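You operate a simulated robot arm through the tools that you are given. There is no shell and no other tool. Be economical: measure what you need, move in short steps, check, and stop when the job is done.

The job below is to be done with a simulated robot arm. You get a single attempt, and the scene is never put back.

JOB
Measure the green tube. Stand it on the job ticket if the size matches, else put it back.
Fine: close the caliper to 0 mm after.

It is judged by the outcome, as a careful person would: the job done as asked, and still so three seconds after it is handed in. It fails if anything else is knocked over, pushed out of place, dropped, spilled or broken.

ROBOT AND FRAMES
A 7-joint arm with a two-finger parallel gripper, fixed in place. Base frame: the origin is at the foot of the arm, x ahead of it, y to its left, z up; the work surface is at about z = 0. Units: mm, rad, N and s.
With the tool pointing down near the work surface it reaches from about 220 to 580 mm from the base axis. Its first joint turns from -1.152 to 1.152 rad. Payload 2.5 kg.
Tool frame: the origin (TCP) lies between the finger pads and is the grasp point; the fingertips stand 23 mm ahead of it; z points along the fingers, y is the line along which they close. The gripper opens to 94 mm. The fingers are 38 mm wide and 10 mm thick; the gripper's body (54 by 96 mm) begins 39 mm behind the TCP.
Orientation is that of the tool frame in the base frame, as [roll, pitch, yaw] about the fixed x, y, z axes, in that order (R = Rz(yaw) Ry(pitch) Rx(roll)). With the fingers straight down and closing along the base's y, the tool's x points along the base's -x, its y along +y and its z along -z.

CONTROLS
- The arm moves only by the tool servo_tool. Its argument "plan" is a list of rows, each an object of numbers (a shift or turn left out is 0, a gripper value left out holds the last): "dx", "dy", "dz": the shift along the base's x, y, z in mm; "wx", "wy", "wz": the turn, a rotation vector about the base's x, y, z in rad. In form: [{"dx": .., "dy": .., "dz": .., "wx": .., "wy": .., "wz": ..}, ...]. A call has 1 to 10 rows; each row is the pose to reach, as a shift and turn from the pose commanded when the call began. "hand" is the opening in per cent of the stroke, from 0 (shut) to 100 (fully open), set as the call begins (left out, the last holds). Each row takes 0.2 s and may step no farther than 50 mm and 0.15 rad from the row before; otherwise, or with a gripper value out of range, the whole call is refused. Where a pose cannot be reached the arm comes as near as it can. A force on the tool above 40 N (or 10 N above the force at the start of the call, whichever is more), or a blocked arm, ends the call early, and 0.2 s more pass. Each finger travels about 108 mm/s and halts on what it meets, pressing with about 39 N; the grip force reading is that of the motor and also rises with nothing between the fingers. The clock runs only during rows and for 0.2 s after the last one: add rows that repeat a pose to give the fingers time. The reply holds the time, the measured pose of the TCP, the force on the tool along the base axes, the opening and the grip force, in the units named above and with some noise.
- Cameras (640 x 400 px; columns grow to the right, rows downward): "scene" is fixed at [113.9, -406.4, 534.5]; the picture's right is [0.86, -0.51, 0.00], its down [-0.33, -0.56, -0.76] and it looks along [0.39, 0.65, -0.65] (base axes); focal length 315 px, centre (320, 200). "wrist" rides on the gripper at [86, 16, -74] in the tool frame; the picture's right is [-0.18, 0.98, 0.00], its down [-0.58, -0.11, -0.81] and it looks along [-0.79, -0.15, 0.59] (tool axes); focal length 243 px, centre (320, 200). There is no depth. A picture from a camera that has moved, and an enlarged one, comes with that camera's place and axes in the base frame and with its lens.
- get_image(camera): a new picture of that camera. It takes no simulated time.
- zoom(camera, box): a new picture of the part [left, top, right, bottom] of that camera's present view, enlarged. It takes no simulated time.
- finish_job(): hands the job in; it is judged then, once.

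Go step by step. Nothing tells you positions but the pictures and the camera data: compare them with the known pose of the tool, close in by small moves and look again before you grip or let go. The budget is 120 turns and 68 pictures, counting those below and the enlarged ones. Unless the task says otherwise, let go and move clear before handing in, and close with one line.

The tools are called after "Request:" as a command line: name --argument value ..., lists and objects as JSON in quotes. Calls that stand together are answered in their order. servo_tool: Moves the arm, as the interface text tells. Its arguments: {"type":"object","properties":{"plan":{"type":"array","items":{"type":"object","properties":{"dx":{"type":"number"},"dy":{"type":"number"},"dz":{"type":"number"},"wx":{"type":"number"},"wy":{"type":"number"},"wz":{"type":"number"}}}},"hand":{"type":"number"}},"required":["plan"]} The other tools are called the same way: get_image (camera) takes a picture; zoom (camera, box) takes an enlarged picture of a part of a camera's view; finish_job () hands the job in.

At the start:

```text
clock: 0.0
ee_pos: [342.8, 164.4, 250.6]
ee_rot: [-3.14, -0.001, 3.141]
force: [-0.2, 0.0, 0.1]
gripper_width: 93.8
gripper_force: 0.1
```

scene: 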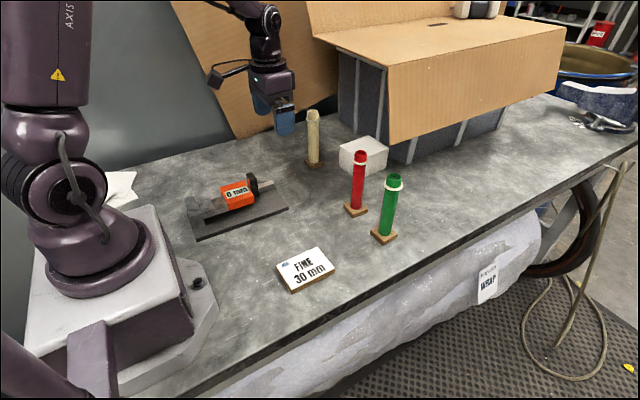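
wrist: 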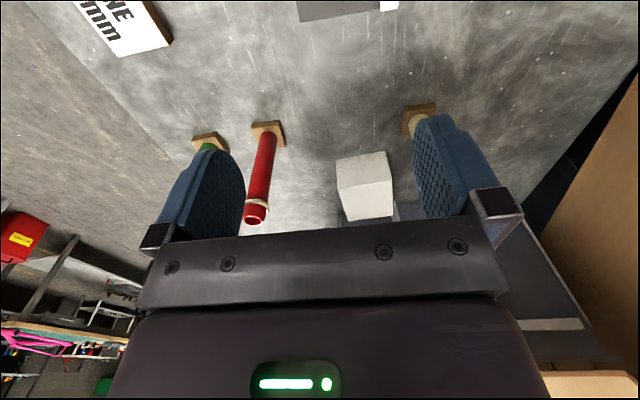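

I see three tubes on stands, a caliper on a dark plate with an orange display, and a ticket reading "FINE 30 mm". I'll zoom in on the caliper, ticket and tubes first.

Request:
zoom --camera "scene" --box '[170, 150, 310, 250]'

Request:
zoom --camera "scene" --box '[320, 140, 432, 250]'

Request:
zoom --camera "scene" --box '[260, 235, 350, 300]'

```text
4.00 times, centred on (240, 200) of scene
camera zoom: at [113.9, -406.4, 534.5], right [0.86, -0.51, 0.0], down [-0.33, -0.56, -0.76], along [0.39, 0.65, -0.65], focal length 1260 px, centre (640, 200)
```

zoom: 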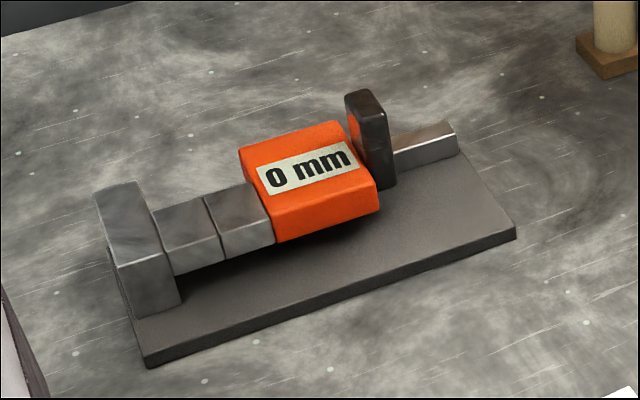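

```text
3.64 times, centred on (376, 195) of scene
camera zoom: at [113.9, -406.4, 534.5], right [0.86, -0.51, 0.0], down [-0.33, -0.56, -0.76], along [0.39, 0.65, -0.65], focal length 1145 px, centre (116, 218)
```

zoom: 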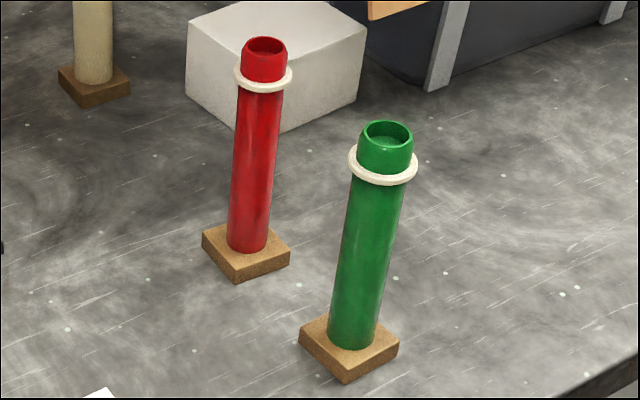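

```text
6.15 times, centred on (305, 268) of scene
camera zoom: at [113.9, -406.4, 534.5], right [0.86, -0.51, 0.0], down [-0.33, -0.56, -0.76], along [0.39, 0.65, -0.65], focal length 1938 px, centre (412, -215)
```

zoom: 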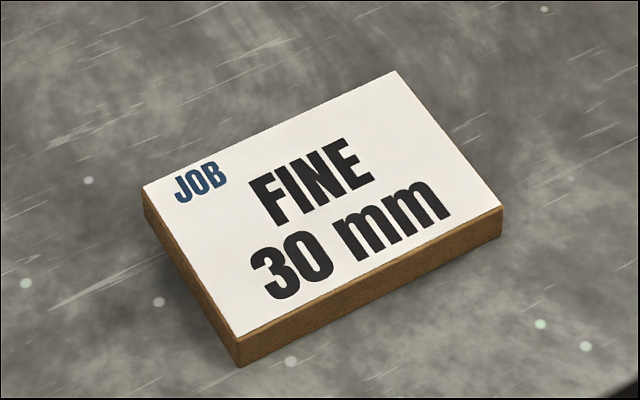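

The ticket says FINE 30 mm and the caliper reads 0 mm. It lies along base x at about y 145–235, and the green tube is near (491, -60). I'll move the arm back to see how the caliper is built.

Request:
servo_tool --plan '[{"dx": -40, "dy": 5}, {"dx": -80, "dy": 10}, {"dx": -115, "dy": 15}, {"dx": -115, "dy": 15}]'

Request:
get_image --camera "wrist"

```text
clock: 1.0
ee_pos: [227.5, 180.7, 250.1]
ee_rot: [-3.141, 0.001, 3.14]
force: [0.2, -0.3, 0.2]
gripper_width: 94.0
gripper_force: 0.2
```

```text
62 pictures are left
camera wrist: at [140.8, 197.4, 323.8], right [0.18, 0.98, 0.0], down [0.58, -0.11, 0.81], along [0.79, -0.15, -0.59], focal length 243 px, centre (320, 200)
```

wrist: 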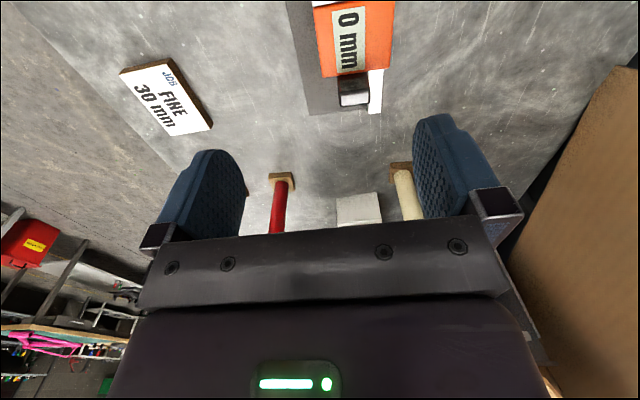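

The caliper's display and the dark tab are at the top of the view. I'll tilt the wrist so the camera looks further down onto it.

Request:
servo_tool --plan '[{"wy": 0.14}, {"wy": 0.28}, {"wy": 0.42}, {"wy": 0.55}, {"wy": 0.55}]'

Request:
get_image --camera "wrist"

```text
clock: 2.2
ee_pos: [229.2, 180.5, 250.1]
ee_rot: [3.139, -0.55, -3.14]
force: [0.8, 0.2, -0.2]
gripper_width: 94.3
gripper_force: 0.1
```

```text
61 pictures are left
camera wrist: at [193.1, 197.2, 359.0], right [0.16, 0.98, -0.1], down [0.92, -0.11, 0.38], along [0.37, -0.15, -0.92], focal length 243 px, centre (320, 200)
```

wrist: 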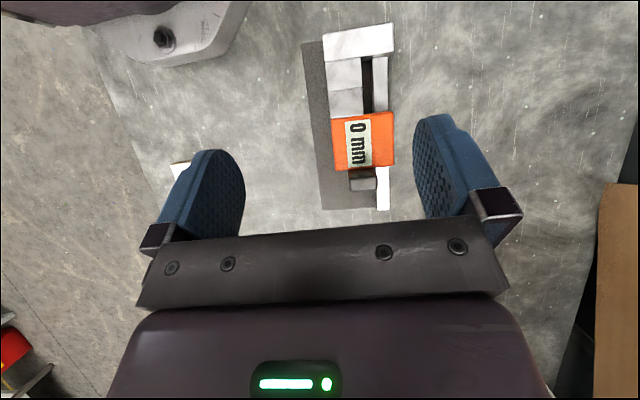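

Request:
zoom --camera "wrist" --box '[280, 10, 440, 220]'

```text
1.90 times, centred on (360, 115) of wrist
camera zoom: at [193.1, 197.2, 359.0], right [0.16, 0.98, -0.1], down [0.92, -0.11, 0.38], along [0.37, -0.15, -0.92], focal length 462 px, centre (244, 362)
```

zoom: 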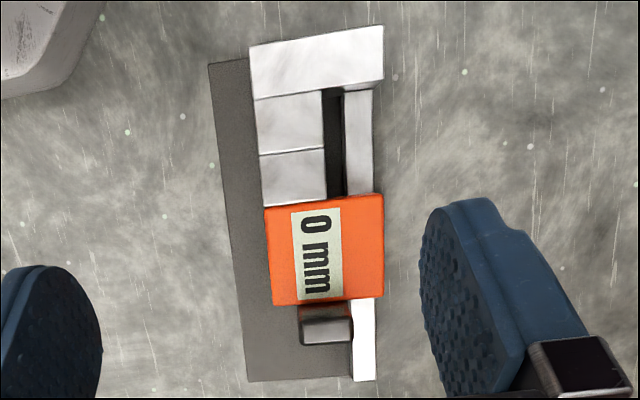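

The caliper is now clear: a fixed block and jaw at low x, with the jaw seam near x≈184 at z 29–57. The orange slider carries the moving jaw, and its thumb tab stands up at about (288, 206, 89). Opening means sliding +x. Next I'll look closely at the green tube's collar and foot.

Request:
zoom --camera "scene" --box '[370, 165, 420, 205]'

Request:
zoom --camera "scene" --box '[360, 205, 410, 250]'

Request:
get_image --camera "scene"

```text
10.00 times, centred on (395, 185) of scene
camera zoom: at [113.9, -406.4, 534.5], right [0.86, -0.51, 0.0], down [-0.33, -0.56, -0.76], along [0.39, 0.65, -0.65], focal length 3149 px, centre (-430, 350)
```

zoom: 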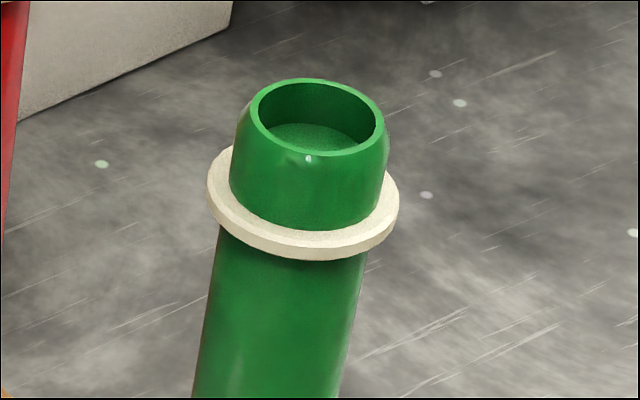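

```text
8.89 times, centred on (385, 228) of scene
camera zoom: at [113.9, -406.4, 534.5], right [0.86, -0.51, 0.0], down [-0.33, -0.56, -0.76], along [0.39, 0.65, -0.65], focal length 2799 px, centre (-258, -44)
```

zoom: 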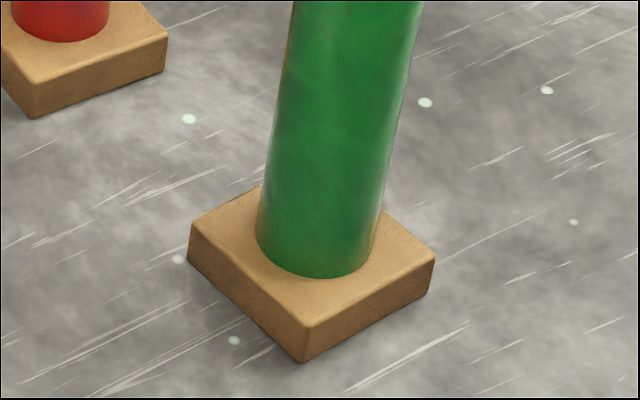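

```text
57 pictures are left
```

scene: 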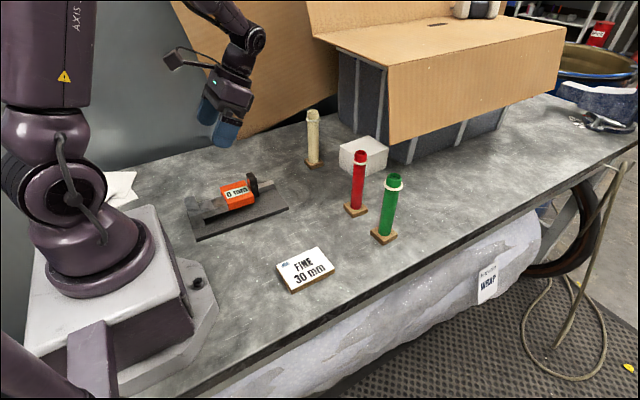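

The tube is about 30 mm wide with its top at z≈167. Its ring is at about z 143–148, so I can grip the 19 mm above the ring with the fingertips. First I'll open the caliper: level the tool, move over the tab, and yaw 90° so the fingers close along x and the camera stays off the tube's side.

Request:
servo_tool --plan '[{"wy": -0.14, "dx": 15, "dy": 6}, {"wy": -0.28, "dx": 30, "dy": 12}, {"wy": -0.42, "dx": 45, "dy": 18}, {"wy": -0.55, "dx": 59, "dy": 25}, {"wy": -0.55, "dx": 59, "dy": 25}]'

Request:
servo_tool --plan '[{"wz": 0.15}, {"wz": 0.3}, {"wz": 0.45}, {"wz": 0.6}, {"wz": 0.75}, {"wz": 0.9}, {"wz": 1.05}, {"wz": 1.2}, {"wz": 1.35}, {"wz": 1.5}]'

Request:
servo_tool --plan '[{"wz": 0.0708}, {"wz": 0.0708}]' --hand 55

Request:
get_image --camera "wrist"

Request:
get_image --camera "scene"

```text
clock: 3.4
ee_pos: [289.2, 205.2, 251.8]
ee_rot: [3.139, 0.003, -3.14]
force: [0.1, 0.3, -0.2]
gripper_width: 94.1
gripper_force: 0.0
```

```text
clock: 5.6
ee_pos: [287.2, 204.8, 251.1]
ee_rot: [3.141, -0.001, -1.636]
force: [0.0, 0.4, -0.3]
gripper_width: 93.9
gripper_force: 0.0
```

```text
clock: 6.2
ee_pos: [286.5, 204.2, 250.2]
ee_rot: [3.142, -0.001, -1.569]
force: [0.1, 0.1, -0.3]
gripper_width: 51.7
gripper_force: 0.0
```

```text
56 pictures are left
camera wrist: at [270.8, 119.3, 325.5], right [-0.98, 0.18, 0.0], down [0.11, 0.58, 0.81], along [0.15, 0.79, -0.59], focal length 243 px, centre (320, 200)
```

wrist: 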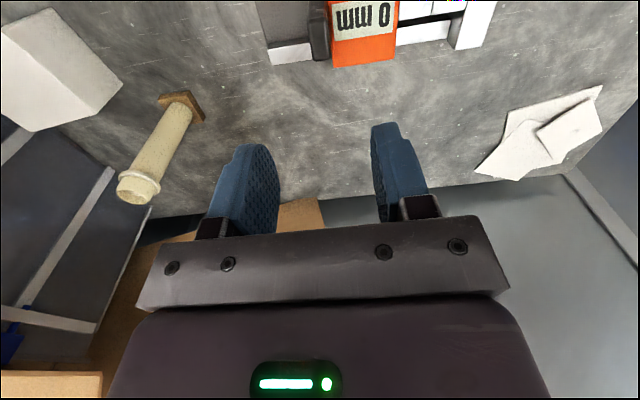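

```text
55 pictures are left
```

scene: 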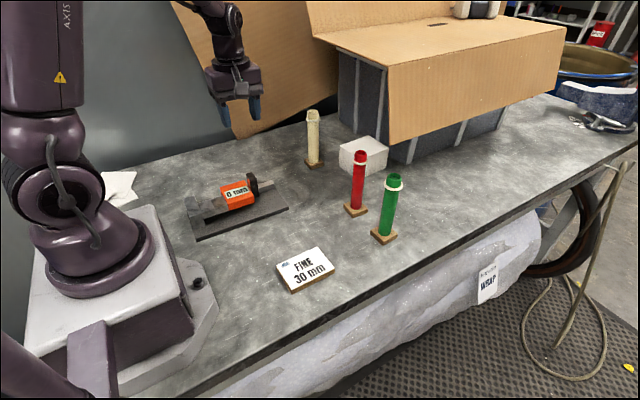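

The tab reads about x 281–300, so it's between the fingers. I'll descend partway and check.

Request:
servo_tool --plan '[{"dx": 4, "dz": -45}, {"dx": 4, "dz": -90}, {"dx": 4, "dz": -120}, {"dx": 4, "dz": -120}]'

Request:
zoom --camera "scene" --box '[170, 130, 310, 250]'

Request:
get_image --camera "wrist"

```text
clock: 7.2
ee_pos: [290.1, 205.6, 131.0]
ee_rot: [3.141, -0.001, -1.571]
force: [0.7, 0.1, -0.2]
gripper_width: 51.9
gripper_force: 0.0
```

```text
3.33 times, centred on (240, 190) of scene
camera zoom: at [113.9, -406.4, 534.5], right [0.86, -0.51, 0.0], down [-0.33, -0.56, -0.76], along [0.39, 0.65, -0.65], focal length 1050 px, centre (587, 233)
```

zoom: 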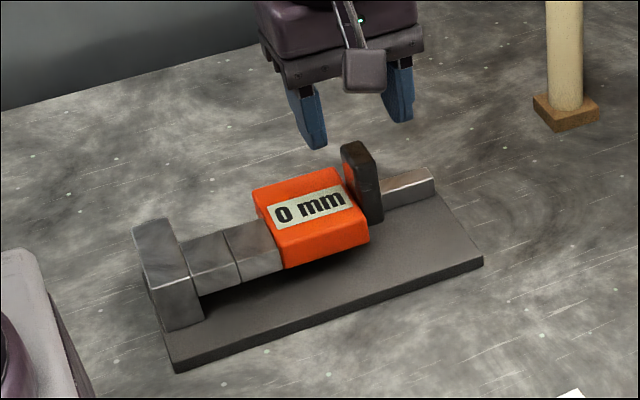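

```text
53 pictures are left
camera wrist: at [273.9, 119.6, 205.8], right [-0.98, 0.18, 0.0], down [0.11, 0.58, 0.81], along [0.15, 0.79, -0.59], focal length 243 px, centre (320, 200)
```

wrist: 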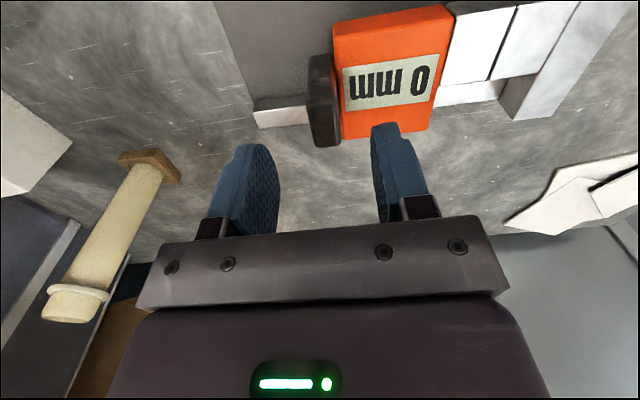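

The tab is centred at x≈289 with its top at about z 89, and the orange top is at about z 57. I'll lower to TCP z≈88 so the tips sit at 65, above the orange slider, then close.

Request:
servo_tool --plan '[{"dx": -1, "dz": -20}, {"dx": -1, "dz": -40}, {"dx": -1, "dz": -43}, {"dx": -1, "dz": -43}]'

Request:
zoom --camera "scene" --box '[170, 130, 310, 250]'

```text
clock: 8.2
ee_pos: [290.4, 204.5, 88.6]
ee_rot: [-3.141, -0.001, -1.571]
force: [-0.5, -0.4, 0.1]
gripper_width: 51.8
gripper_force: 0.0
```

```text
3.33 times, centred on (240, 190) of scene
camera zoom: at [113.9, -406.4, 534.5], right [0.86, -0.51, 0.0], down [-0.33, -0.56, -0.76], along [0.39, 0.65, -0.65], focal length 1050 px, centre (587, 233)
```

zoom: 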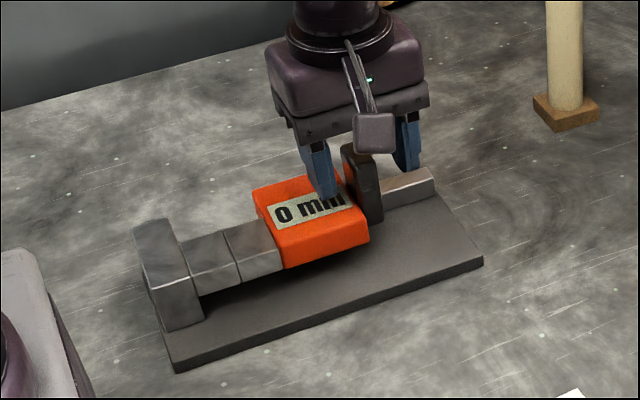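

The fingers straddle the tab. Closing now.

Request:
servo_tool --plan '[{"dz": 0}, {"dz": 0}, {"dz": 0}]' --hand 0

Request:
servo_tool --plan '[{"dx": 5}, {"dx": 10}, {"dx": 15}, {"dx": 15}]'

Request:
zoom --camera "scene" --box '[170, 130, 310, 250]'

```text
clock: 9.0
ee_pos: [291.2, 205.4, 87.2]
ee_rot: [-3.141, 0.002, -1.572]
force: [0.0, 2.9, 0.0]
gripper_width: 18.7
gripper_force: 39.3
```

```text
clock: 10.0
ee_pos: [305.1, 204.8, 89.4]
ee_rot: [3.14, -0.001, -1.571]
force: [-0.6, 1.9, 0.7]
gripper_width: 17.9
gripper_force: 39.5
```

```text
3.33 times, centred on (240, 190) of scene
camera zoom: at [114.0, -406.4, 534.5], right [0.86, -0.51, 0.0], down [-0.33, -0.56, -0.76], along [0.39, 0.65, -0.65], focal length 1050 px, centre (587, 233)
```

zoom: 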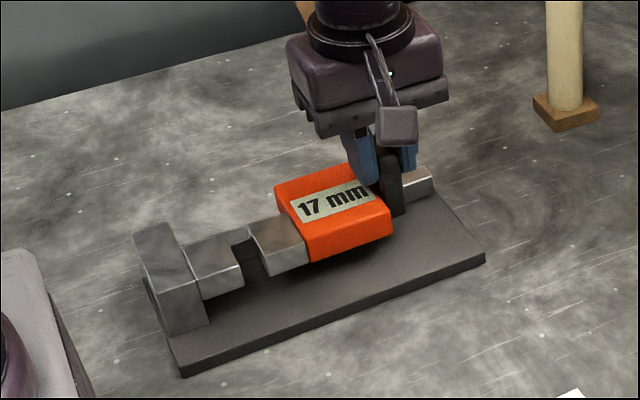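

The caliper opens and now reads 17 mm; the plate may have shifted slightly. I'll keep going slowly to about 45 mm and watch the base.

Request:
servo_tool --plan '[{"dx": 4}, {"dx": 8}, {"dx": 12}, {"dx": 16}, {"dx": 20}, {"dx": 24}, {"dx": 28}, {"dx": 28}]'

Request:
zoom --camera "scene" --box '[170, 130, 310, 250]'

```text
clock: 11.8
ee_pos: [333.0, 205.4, 87.9]
ee_rot: [-3.14, 0.0, -1.568]
force: [1.0, -4.9, -0.5]
gripper_width: 18.1
gripper_force: 39.1
```

```text
3.33 times, centred on (240, 190) of scene
camera zoom: at [114.0, -406.4, 534.5], right [0.86, -0.51, 0.0], down [-0.33, -0.56, -0.76], along [0.39, 0.65, -0.65], focal length 1050 px, centre (587, 233)
```

zoom: 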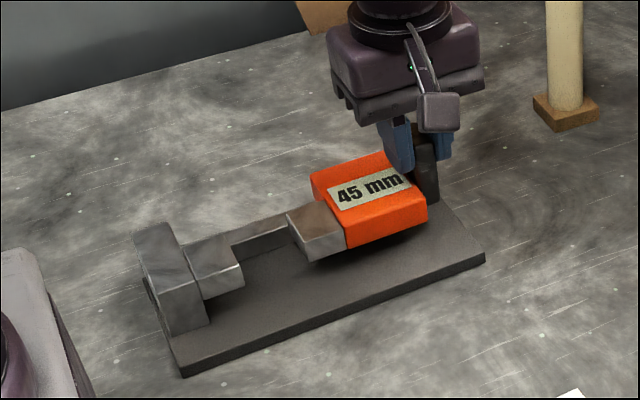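

It reads 45 mm, which is enough room for a roughly 30 mm tube. Now I release the tab, lift, and head to the green tube.

Request:
servo_tool --plan '[{"dz": 0}, {"dz": 0}, {"dz": 30}, {"dz": 70}, {"dz": 110}, {"dz": 150}, {"dz": 150}]' --hand 45

Request:
zoom --camera "scene" --box '[170, 130, 310, 250]'

Request:
get_image --camera "wrist"

```text
clock: 13.4
ee_pos: [334.2, 203.5, 241.6]
ee_rot: [3.141, -0.001, -1.569]
force: [0.4, 0.0, 0.6]
gripper_width: 42.5
gripper_force: 0.0
```

```text
3.33 times, centred on (240, 190) of scene
camera zoom: at [113.9, -406.4, 534.5], right [0.86, -0.51, 0.0], down [-0.33, -0.56, -0.76], along [0.39, 0.65, -0.65], focal length 1050 px, centre (587, 233)
```

zoom: 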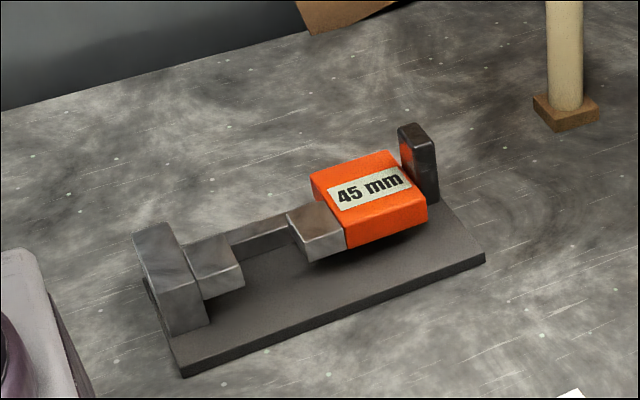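

```text
48 pictures are left
camera wrist: at [317.7, 118.1, 315.0], right [-0.98, 0.18, 0.0], down [0.11, 0.58, 0.81], along [0.15, 0.79, -0.59], focal length 243 px, centre (320, 200)
```

wrist: 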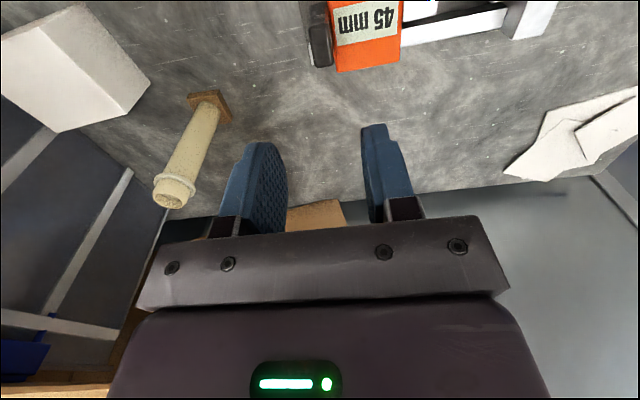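

The slider stays at 45 mm. I'm moving over the green tube at a safe height.

Request:
servo_tool --plan '[{"dx": 20, "dy": -32}, {"dx": 40, "dy": -64}, {"dx": 60, "dy": -96}, {"dx": 82, "dy": -128}, {"dx": 102, "dy": -160}, {"dx": 122, "dy": -192}, {"dx": 142, "dy": -224}, {"dx": 162, "dy": -257}, {"dx": 162, "dy": -257}]' --hand 60

Request:
get_image --camera "wrist"

Request:
get_image --camera "scene"

```text
clock: 15.4
ee_pos: [497.7, -53.2, 238.1]
ee_rot: [-3.141, 0.002, -1.569]
force: [-0.2, -0.2, -0.5]
gripper_width: 56.5
gripper_force: 0.1
```

```text
47 pictures are left
camera wrist: at [481.1, -138.8, 311.6], right [-0.98, 0.18, 0.0], down [0.11, 0.58, 0.81], along [0.15, 0.79, -0.59], focal length 243 px, centre (320, 200)
```

wrist: 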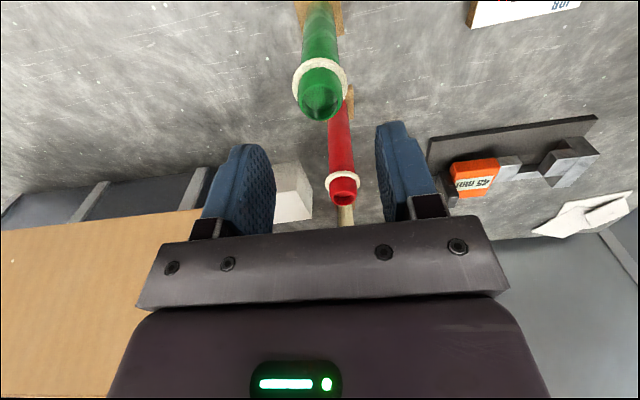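

```text
46 pictures are left
```

scene: 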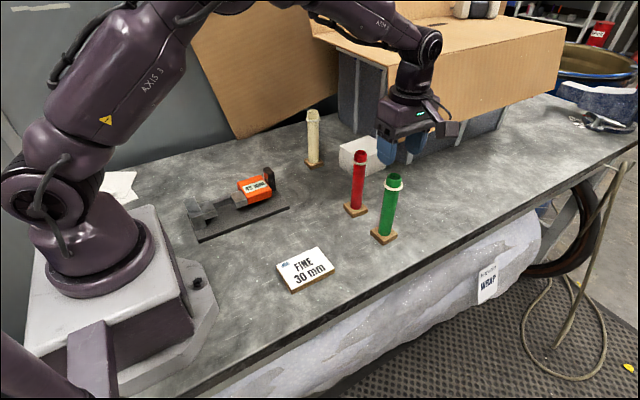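

The tube top projects to about (497, -54, 167), directly under the tool. I'll lower until the tips are just below the rim and check.

Request:
servo_tool --plan '[{"dz": -25, "dy": -1}, {"dz": -50, "dy": -1}, {"dz": -50, "dy": -1}]'

Request:
get_image --camera "wrist"

Request:
zoom --camera "scene" --box '[350, 120, 450, 200]'

```text
clock: 16.2
ee_pos: [497.1, -54.0, 189.7]
ee_rot: [3.141, -0.002, -1.572]
force: [0.2, 0.0, 0.0]
gripper_width: 56.3
gripper_force: 0.1
```

```text
45 pictures are left
camera wrist: at [480.2, -139.6, 262.6], right [-0.98, 0.18, 0.0], down [0.11, 0.58, 0.81], along [0.15, 0.79, -0.59], focal length 243 px, centre (320, 200)
```

wrist: 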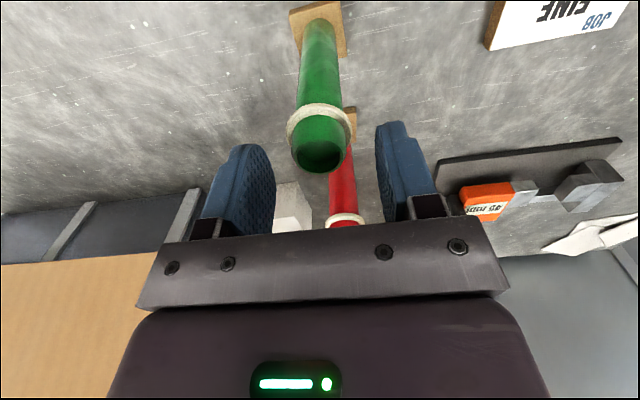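

```text
5.00 times, centred on (400, 160) of scene
camera zoom: at [113.9, -406.4, 534.5], right [0.86, -0.51, 0.0], down [-0.33, -0.56, -0.76], along [0.39, 0.65, -0.65], focal length 1574 px, centre (-80, 400)
```

zoom: 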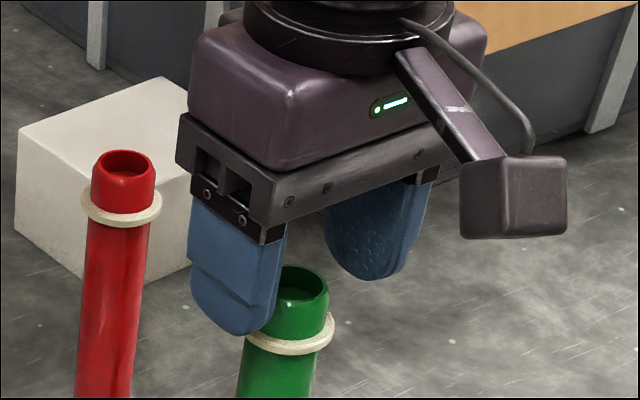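

It's aligned within about 2 mm. I'll lower to TCP z≈174 so the tips sit just above the ring.

Request:
servo_tool --plan '[{"dz": -8, "dy": 1.5}, {"dz": -14, "dy": 1.5}, {"dz": -14, "dy": 1.5}]'

Request:
zoom --camera "scene" --box '[350, 120, 450, 200]'

Request:
zoom --camera "wrist" --box '[220, 60, 440, 240]'

```text
clock: 17.0
ee_pos: [496.0, -52.6, 174.6]
ee_rot: [3.141, -0.001, -1.57]
force: [0.6, -1.1, -1.6]
gripper_width: 56.4
gripper_force: 0.0
```

```text
5.00 times, centred on (400, 160) of scene
camera zoom: at [113.9, -406.4, 534.5], right [0.86, -0.51, 0.0], down [-0.33, -0.56, -0.76], along [0.39, 0.65, -0.65], focal length 1574 px, centre (-80, 400)
```

zoom: 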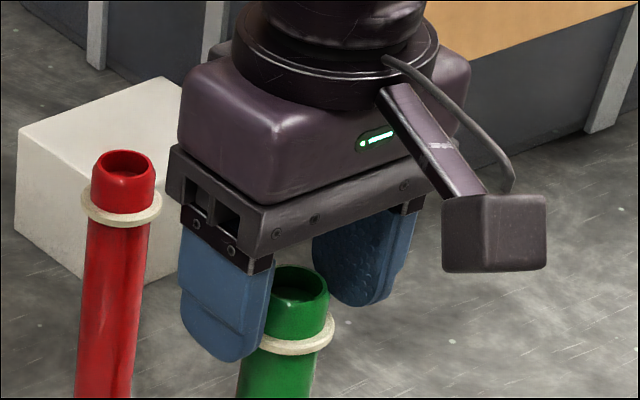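

```text
2.22 times, centred on (330, 150) of wrist
camera zoom: at [479.8, -136.7, 248.1], right [-0.98, 0.18, 0.0], down [0.11, 0.58, 0.81], along [0.15, 0.79, -0.59], focal length 539 px, centre (298, 311)
```

zoom: 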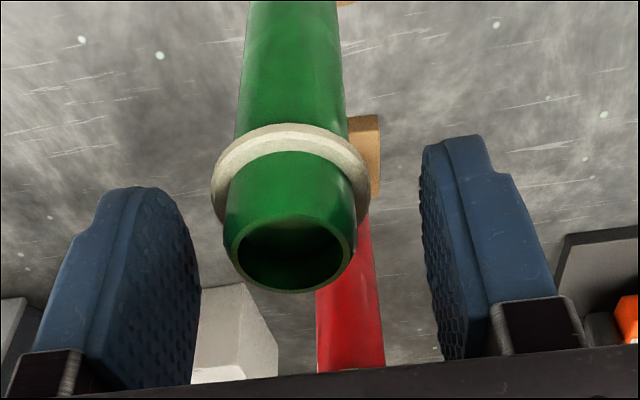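

The tips sit just above the ring, with the tube centred. Closing; the width will show whether I hold the tube (~30) or the ring (~37).

Request:
servo_tool --plan '[{"dx": 1, "dy": 0.5}, {"dx": 1, "dy": 0.5}, {"dx": 1, "dy": 0.5}]' --hand 0

Request:
zoom --camera "scene" --box '[350, 120, 450, 200]'

Request:
zoom --camera "wrist" --box '[220, 60, 440, 240]'

```text
clock: 17.8
ee_pos: [497.6, -50.3, 174.0]
ee_rot: [-3.141, -0.001, -1.571]
force: [0.0, -0.6, 0.3]
gripper_width: 36.7
gripper_force: 39.2
```

```text
5.00 times, centred on (400, 160) of scene
camera zoom: at [113.9, -406.4, 534.5], right [0.86, -0.51, 0.0], down [-0.33, -0.56, -0.76], along [0.39, 0.65, -0.65], focal length 1574 px, centre (-80, 400)
```

zoom: 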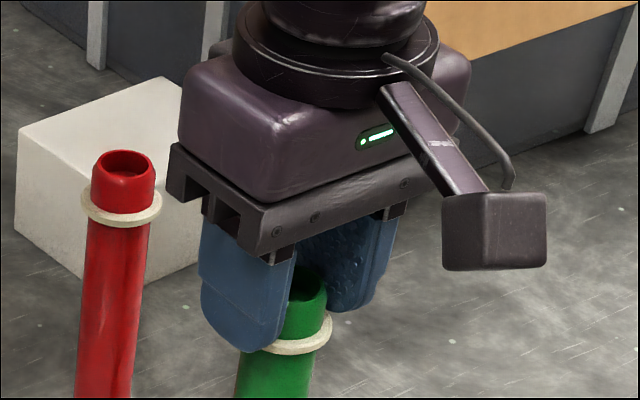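

```text
2.22 times, centred on (330, 150) of wrist
camera zoom: at [480.4, -136.1, 248.3], right [-0.98, 0.18, 0.0], down [0.11, 0.58, 0.81], along [0.15, 0.79, -0.59], focal length 539 px, centre (298, 311)
```

zoom: 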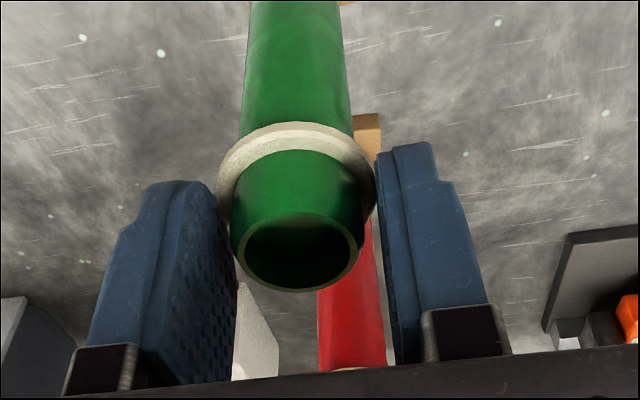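

It closed on the ring (36.7 mm), so the ring sits a few mm higher than I estimated. I'll open, rise 6 mm and re-grip on the rim section.

Request:
servo_tool --plan '[{"dz": 0}, {"dz": 0}, {"dz": 6}, {"dz": 6}]' --hand 55

Request:
servo_tool --plan '[{"dz": 0}, {"dz": 0}, {"dz": 0}]' --hand 0

Request:
zoom --camera "wrist" --box '[220, 60, 440, 240]'

```text
clock: 18.8
ee_pos: [495.2, -51.4, 180.7]
ee_rot: [-3.141, -0.001, -1.571]
force: [-0.3, -1.2, -0.9]
gripper_width: 51.8
gripper_force: 0.0
```

```text
clock: 19.6
ee_pos: [496.6, -50.9, 180.4]
ee_rot: [3.141, -0.001, -1.57]
force: [-0.5, -0.6, 1.4]
gripper_width: 29.4
gripper_force: 38.8
```

```text
2.22 times, centred on (330, 150) of wrist
camera zoom: at [480.1, -136.3, 254.2], right [-0.98, 0.18, 0.0], down [0.11, 0.58, 0.81], along [0.15, 0.79, -0.59], focal length 539 px, centre (298, 311)
```

zoom: 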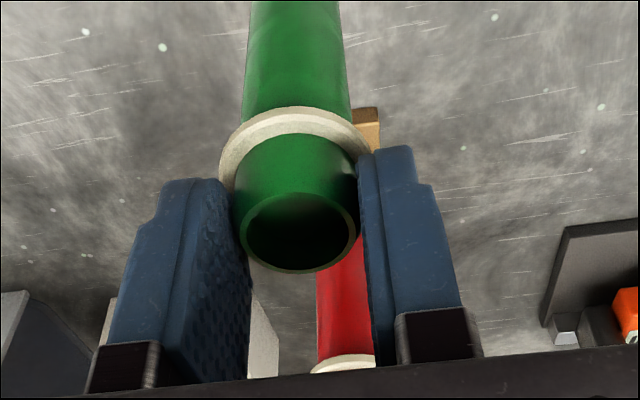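

I now have a clean grip on the tube at 29.4 mm. I'll lift a little and see whether the wooden foot comes with it.

Request:
servo_tool --plan '[{"dz": 8}, {"dz": 20}, {"dz": 40}, {"dz": 40}]'

Request:
zoom --camera "scene" --box '[320, 110, 480, 260]'

```text
clock: 20.6
ee_pos: [498.0, -51.6, 221.0]
ee_rot: [-3.141, 0.0, -1.57]
force: [0.0, 0.3, -2.2]
gripper_width: 29.2
gripper_force: 38.9
```

```text
2.67 times, centred on (400, 185) of scene
camera zoom: at [113.9, -406.4, 534.5], right [0.86, -0.51, 0.0], down [-0.33, -0.56, -0.76], along [0.39, 0.65, -0.65], focal length 840 px, centre (107, 240)
```

zoom: 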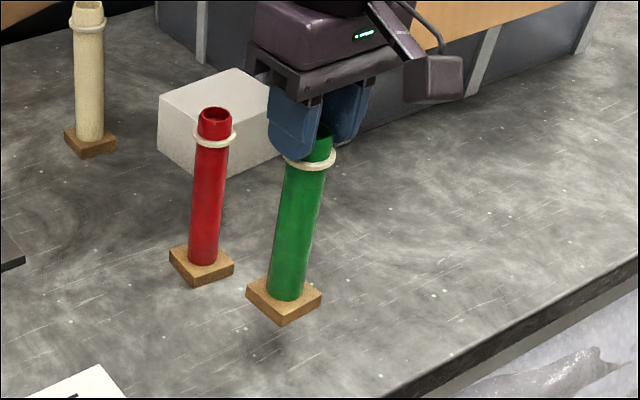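

The wooden foot (about 42 mm square, 13 mm thick) is part of the tube. It's too wide to lower easily through a 45 mm gap, so I'll slide it in from the front (−y) under the jaws. First I'll measure the jaw underside and the plate top.

Request:
zoom --camera "scene" --box '[180, 185, 250, 245]'

Request:
zoom --camera "scene" --box '[235, 165, 305, 225]'

```text
6.67 times, centred on (215, 215) of scene
camera zoom: at [113.9, -406.4, 534.5], right [0.86, -0.51, 0.0], down [-0.33, -0.56, -0.76], along [0.39, 0.65, -0.65], focal length 2099 px, centre (1020, 100)
```

zoom: 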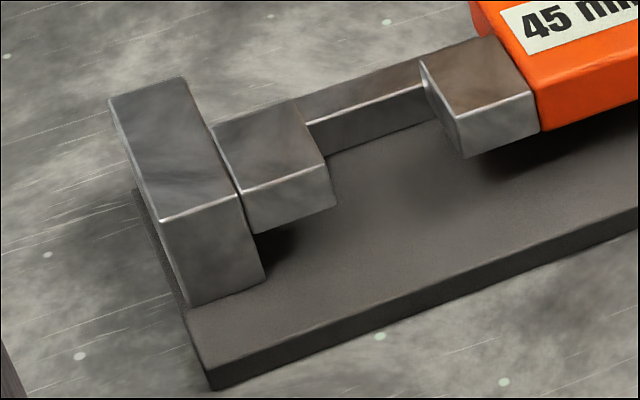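

```text
6.67 times, centred on (270, 195) of scene
camera zoom: at [113.9, -406.4, 534.5], right [0.86, -0.51, 0.0], down [-0.33, -0.56, -0.76], along [0.39, 0.65, -0.65], focal length 2099 px, centre (653, 233)
```

zoom: 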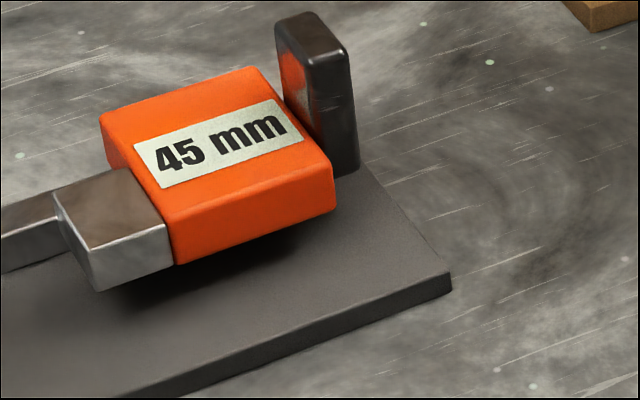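

Jaw underside is at about z 29 and the plate top at about z 11, which leaves ~17 mm for a 12 mm foot. I'll carry the tube to just in front of the jaw gap at about (206, 148), staying high.

Request:
servo_tool --plan '[{"dz": 35}, {"dz": 70}, {"dx": -20, "dy": 14, "dz": 75}, {"dx": -56, "dy": 38, "dz": 75}, {"dx": -92, "dy": 63, "dz": 75}, {"dx": -128, "dy": 88, "dz": 75}, {"dx": -164, "dy": 112, "dz": 75}, {"dx": -200, "dy": 137, "dz": 75}, {"dx": -230, "dy": 157, "dz": 75}, {"dx": -230, "dy": 157, "dz": 75}]'

Request:
get_image --camera "scene"

```text
clock: 22.8
ee_pos: [266.1, 106.9, 294.6]
ee_rot: [-3.141, 0.0, -1.572]
force: [-1.3, 0.0, -1.6]
gripper_width: 29.4
gripper_force: 38.7
```

```text
35 pictures are left
```

scene: 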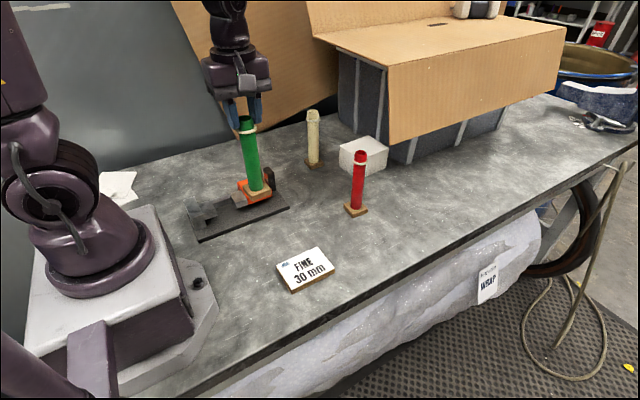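

The tube hangs straight in the grip. I'll continue to (206, 147) and lower to a hover over the front strip of the plate.

Request:
servo_tool --plan '[{"dx": -30, "dy": 15}, {"dx": -60, "dy": 30}, {"dx": -60, "dy": 35}, {"dx": -60, "dy": 38, "dz": -30}, {"dx": -60, "dy": 38, "dz": -60}, {"dx": -60, "dy": 38, "dz": -83}, {"dx": -60, "dy": 38, "dz": -83}]'

Request:
zoom --camera "scene" --box '[170, 100, 310, 250]'

Request:
get_image --camera "wrist"

```text
clock: 24.4
ee_pos: [206.2, 144.2, 212.9]
ee_rot: [3.141, -0.001, -1.571]
force: [0.9, 1.1, -0.9]
gripper_width: 29.2
gripper_force: 39.2
```

```text
2.67 times, centred on (240, 175) of scene
camera zoom: at [113.9, -406.4, 534.5], right [0.86, -0.51, 0.0], down [-0.33, -0.56, -0.76], along [0.39, 0.65, -0.65], focal length 840 px, centre (533, 267)
```

zoom: 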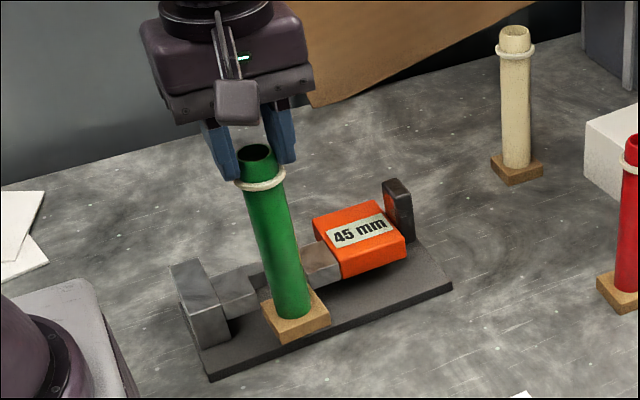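

```text
33 pictures are left
camera wrist: at [189.8, 59.5, 286.6], right [-0.98, 0.18, 0.0], down [0.11, 0.58, 0.81], along [0.15, 0.79, -0.59], focal length 243 px, centre (320, 200)
```

wrist: 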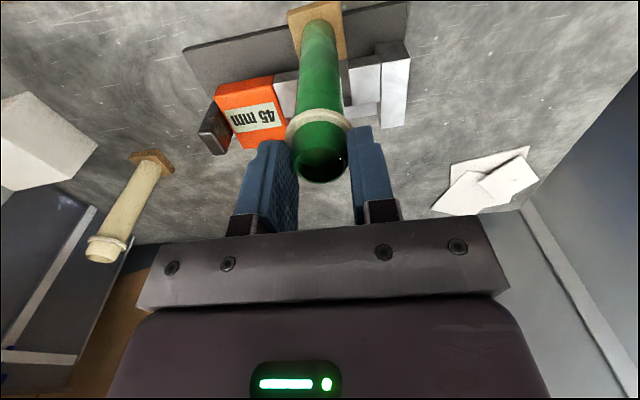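

The fixed jaw face reads x≈184, so x = 206 is centred in the gap. I'll lower in small steps to feel for the plate.

Request:
servo_tool --plan '[{"dz": -8}, {"dz": -16}, {"dz": -18}, {"dz": -18}]'

Request:
servo_tool --plan '[{"dz": -1}, {"dz": -1}]'

Request:
servo_tool --plan '[{"dz": -1}, {"dz": -1}]'

Request:
zoom --camera "scene" --box '[190, 170, 260, 250]'

```text
clock: 25.4
ee_pos: [206.2, 143.8, 194.1]
ee_rot: [3.141, 0.001, -1.57]
force: [0.2, 0.1, -1.6]
gripper_width: 29.3
gripper_force: 38.8
```

```text
clock: 26.0
ee_pos: [205.4, 143.0, 193.4]
ee_rot: [3.14, 0.0, -1.57]
force: [-0.2, -0.2, -1.9]
gripper_width: 29.2
gripper_force: 39.2
```

```text
clock: 26.6
ee_pos: [206.4, 143.2, 193.0]
ee_rot: [3.14, -0.001, -1.57]
force: [-0.2, -1.3, -2.2]
gripper_width: 29.2
gripper_force: 39.0
```

```text
5.00 times, centred on (225, 210) of scene
camera zoom: at [113.9, -406.4, 534.5], right [0.86, -0.51, 0.0], down [-0.33, -0.56, -0.76], along [0.39, 0.65, -0.65], focal length 1574 px, centre (795, 150)
```

zoom: 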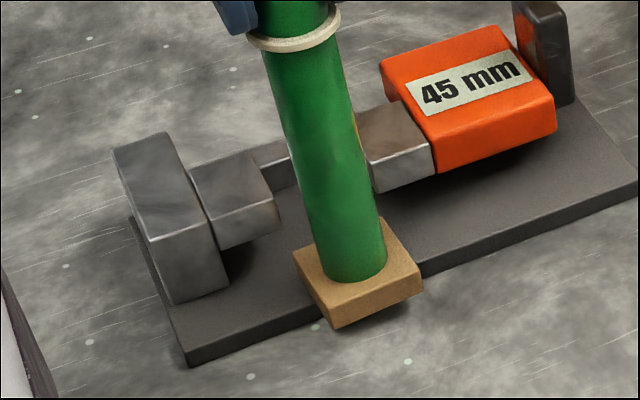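

No contact yet. I'll lower 1 mm at a time.

Request:
servo_tool --plan '[{"dz": -1}, {"dz": -1}]'

Request:
servo_tool --plan '[{"dz": -1}, {"dz": -1}]'

Request:
servo_tool --plan '[{"dz": -1}, {"dz": -1}]'

```text
clock: 27.2
ee_pos: [207.9, 144.1, 192.0]
ee_rot: [-3.14, -0.001, -1.57]
force: [1.2, -5.5, 21.6]
gripper_width: 29.1
gripper_force: 38.8
```

```text
clock: 27.8
ee_pos: [207.2, 145.1, 190.7]
ee_rot: [-3.136, 0.003, -1.571]
force: [-1.3, -2.9, 36.3]
gripper_width: 29.3
gripper_force: 38.6
```

```text
clock: 28.4
ee_pos: [207.5, 144.3, 189.0]
ee_rot: [-3.14, 0.001, -1.569]
force: [3.7, -1.5, 36.9]
gripper_width: 29.3
gripper_force: 38.8
```

Contact came at TCP z≈192, and I overpressed about 2 mm. I'll lift 3 mm and check that the tube is still straight.

Request:
servo_tool --plan '[{"dz": 2}, {"dz": 4}, {"dz": 4}]'

Request:
zoom --camera "scene" --box '[180, 120, 290, 250]'

Request:
zoom --camera "wrist" --box '[180, 0, 420, 220]'

```text
clock: 29.2
ee_pos: [205.8, 143.6, 192.1]
ee_rot: [3.141, 0.0, -1.571]
force: [0.6, -0.6, -1.4]
gripper_width: 29.5
gripper_force: 38.4
```

```text
3.08 times, centred on (235, 185) of scene
camera zoom: at [113.9, -406.4, 534.5], right [0.86, -0.51, 0.0], down [-0.33, -0.56, -0.76], along [0.39, 0.65, -0.65], focal length 969 px, centre (582, 246)
```

zoom: 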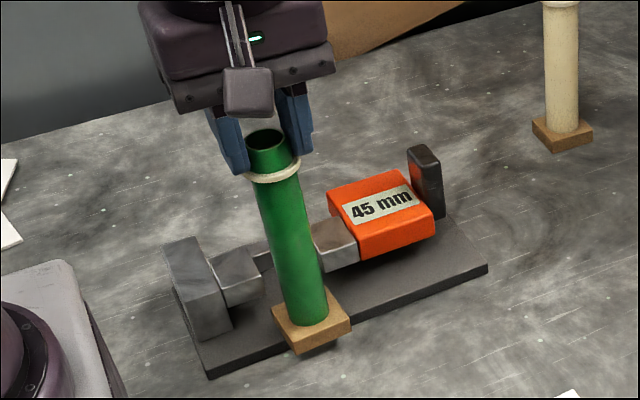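

```text
1.82 times, centred on (300, 110) of wrist
camera zoom: at [189.6, 58.5, 266.6], right [-0.98, 0.18, 0.0], down [0.11, 0.58, 0.81], along [0.15, 0.79, -0.59], focal length 441 px, centre (356, 364)
```

zoom: 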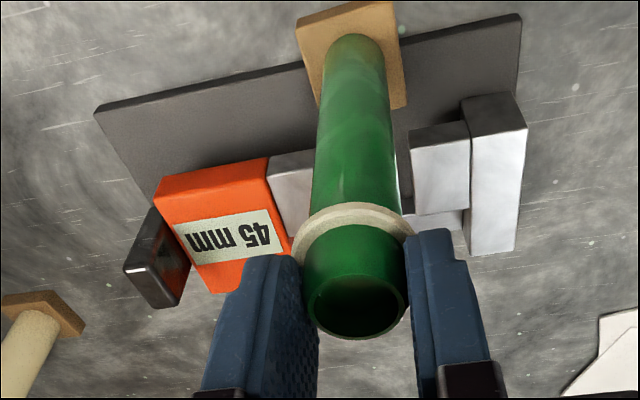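

The tube is still straight, hanging about 2 mm above the plate. I'll slide it +y between the jaws in small steps, watching the force.

Request:
servo_tool --plan '[{"dx": 1, "dy": 6}, {"dx": 1, "dy": 12}, {"dx": 1, "dy": 18}, {"dx": 1, "dy": 24}, {"dx": 1, "dy": 24}]'

Request:
zoom --camera "scene" --box '[180, 120, 290, 250]'

```text
clock: 30.4
ee_pos: [206.8, 168.7, 192.7]
ee_rot: [-3.141, -0.002, -1.569]
force: [0.5, 0.2, -1.3]
gripper_width: 29.1
gripper_force: 39.0
```

```text
3.08 times, centred on (235, 185) of scene
camera zoom: at [113.9, -406.4, 534.5], right [0.86, -0.51, 0.0], down [-0.33, -0.56, -0.76], along [0.39, 0.65, -0.65], focal length 969 px, centre (582, 246)
```

zoom: 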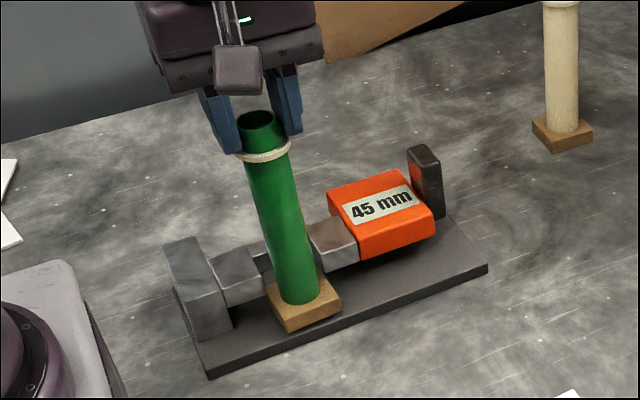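

Entering cleanly with no side force. I'll slide the last 26 mm.

Request:
servo_tool --plan '[{"dy": 5}, {"dy": 10}, {"dy": 15}, {"dy": 20}, {"dy": 25}, {"dy": 25}]'

Request:
zoom --camera "scene" --box '[180, 120, 290, 250]'

```text
clock: 31.8
ee_pos: [208.2, 191.8, 193.5]
ee_rot: [-3.14, 0.0, -1.571]
force: [0.5, 0.1, -1.4]
gripper_width: 29.4
gripper_force: 39.4
```

```text
3.08 times, centred on (235, 185) of scene
camera zoom: at [113.9, -406.4, 534.5], right [0.86, -0.51, 0.0], down [-0.33, -0.56, -0.76], along [0.39, 0.65, -0.65], focal length 969 px, centre (582, 246)
```

zoom: 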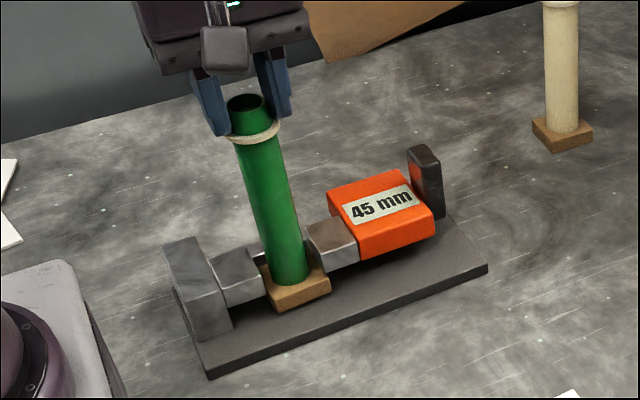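

The tube stands between the jaws with the foot beneath them. I'll lower to gentle contact with the plate.

Request:
servo_tool --plan '[{"dz": -1}, {"dz": -2}, {"dz": -2}]'

Request:
servo_tool --plan '[{"dz": -0.7}, {"dz": -0.7}]'

```text
clock: 32.6
ee_pos: [206.7, 192.4, 191.8]
ee_rot: [3.141, 0.0, -1.572]
force: [-0.3, -0.7, -2.3]
gripper_width: 29.4
gripper_force: 39.2
```

```text
clock: 33.2
ee_pos: [207.2, 193.3, 190.9]
ee_rot: [-3.141, 0.0, -1.571]
force: [0.5, 0.1, -1.4]
gripper_width: 29.5
gripper_force: 38.9
```

Request:
servo_tool --plan '[{"dz": -0.7}, {"dz": -0.7}]'

```text
clock: 33.8
ee_pos: [207.7, 192.9, 190.0]
ee_rot: [-3.141, 0.0, -1.571]
force: [-0.1, 0.5, -1.8]
gripper_width: 29.4
gripper_force: 39.4
```

Still hanging; one more small step.

Request:
servo_tool --plan '[{"dz": -0.7}, {"dz": -0.7}]'

```text
clock: 34.4
ee_pos: [207.5, 193.3, 189.4]
ee_rot: [3.141, 0.001, -1.57]
force: [-1.8, -3.6, 14.1]
gripper_width: 29.3
gripper_force: 39.1
```

Contact made. Releasing and rising straight up.

Request:
servo_tool --plan '[{"dz": 0.5}, {"dz": 0.5}, {"dz": 0.5}, {"dz": 30}, {"dz": 60}, {"dz": 60}]' --hand 60

Request:
zoom --camera "scene" --box '[180, 120, 290, 250]'

```text
clock: 35.8
ee_pos: [207.7, 194.3, 251.1]
ee_rot: [-3.141, 0.0, -1.569]
force: [-0.2, -0.5, 0.2]
gripper_width: 56.4
gripper_force: 0.1
```

```text
3.08 times, centred on (235, 185) of scene
camera zoom: at [113.9, -406.4, 534.5], right [0.86, -0.51, 0.0], down [-0.33, -0.56, -0.76], along [0.39, 0.65, -0.65], focal length 969 px, centre (582, 246)
```

zoom: 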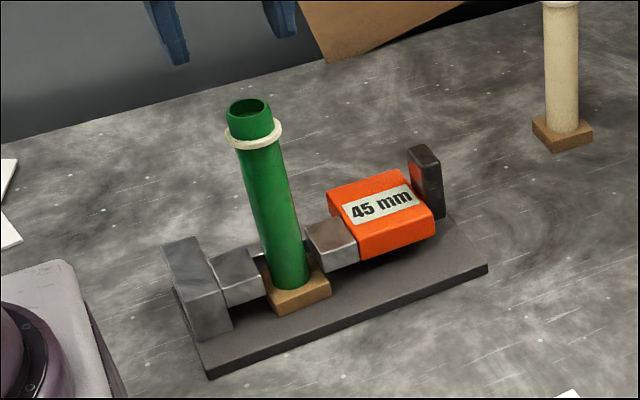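

The tube stands free. Back to the tab at about (334, 204) to close the slider onto it.

Request:
servo_tool --plan '[{"dx": 42, "dy": 4}, {"dx": 84, "dy": 7}, {"dx": 126, "dy": 10}, {"dx": 126, "dy": 10, "dz": -40}, {"dx": 126, "dy": 10, "dz": -80}, {"dx": 126, "dy": 10, "dz": -120}, {"dx": 126, "dy": 10, "dz": -145}, {"dx": 126, "dy": 10, "dz": -162}, {"dx": 126, "dy": 10, "dz": -162}]' --hand 45

Request:
zoom --camera "scene" --box '[180, 120, 310, 250]'

```text
clock: 37.8
ee_pos: [334.3, 201.5, 84.6]
ee_rot: [-3.141, 0.003, -1.57]
force: [0.2, 0.7, -0.1]
gripper_width: 42.4
gripper_force: 0.0
```

```text
3.08 times, centred on (245, 185) of scene
camera zoom: at [113.9, -406.4, 534.5], right [0.86, -0.51, 0.0], down [-0.33, -0.56, -0.76], along [0.39, 0.65, -0.65], focal length 969 px, centre (551, 246)
```

zoom: 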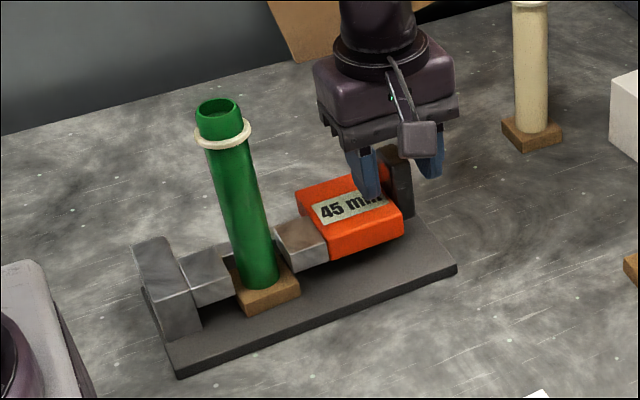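

The fingers straddle the tab again. I'll grip it, then slide −x slowly.

Request:
servo_tool --plan '[{"dz": 2}, {"dz": 2}, {"dz": 2}]' --hand 0

Request:
servo_tool --plan '[{"dx": -1}, {"dx": -2}, {"dx": -3}, {"dx": -4}, {"dx": -5}, {"dx": -6}, {"dx": -7}, {"dx": -7}]'

Request:
zoom --camera "scene" --box '[180, 120, 310, 250]'

```text
clock: 38.6
ee_pos: [333.5, 203.1, 87.3]
ee_rot: [3.139, -0.001, -1.57]
force: [0.0, 0.0, 0.6]
gripper_width: 17.7
gripper_force: 39.2
```

```text
clock: 40.4
ee_pos: [327.1, 203.8, 89.3]
ee_rot: [-3.14, 0.0, -1.572]
force: [-0.4, -2.4, 1.1]
gripper_width: 17.9
gripper_force: 39.3
```

```text
3.08 times, centred on (245, 185) of scene
camera zoom: at [114.0, -406.4, 534.5], right [0.86, -0.51, 0.0], down [-0.33, -0.56, -0.76], along [0.39, 0.65, -0.65], focal length 969 px, centre (551, 246)
```

zoom: 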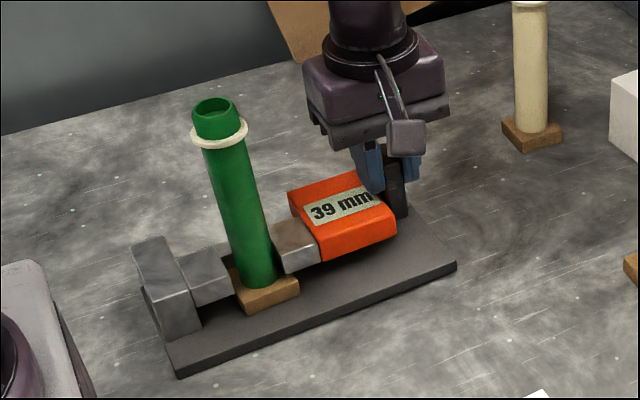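

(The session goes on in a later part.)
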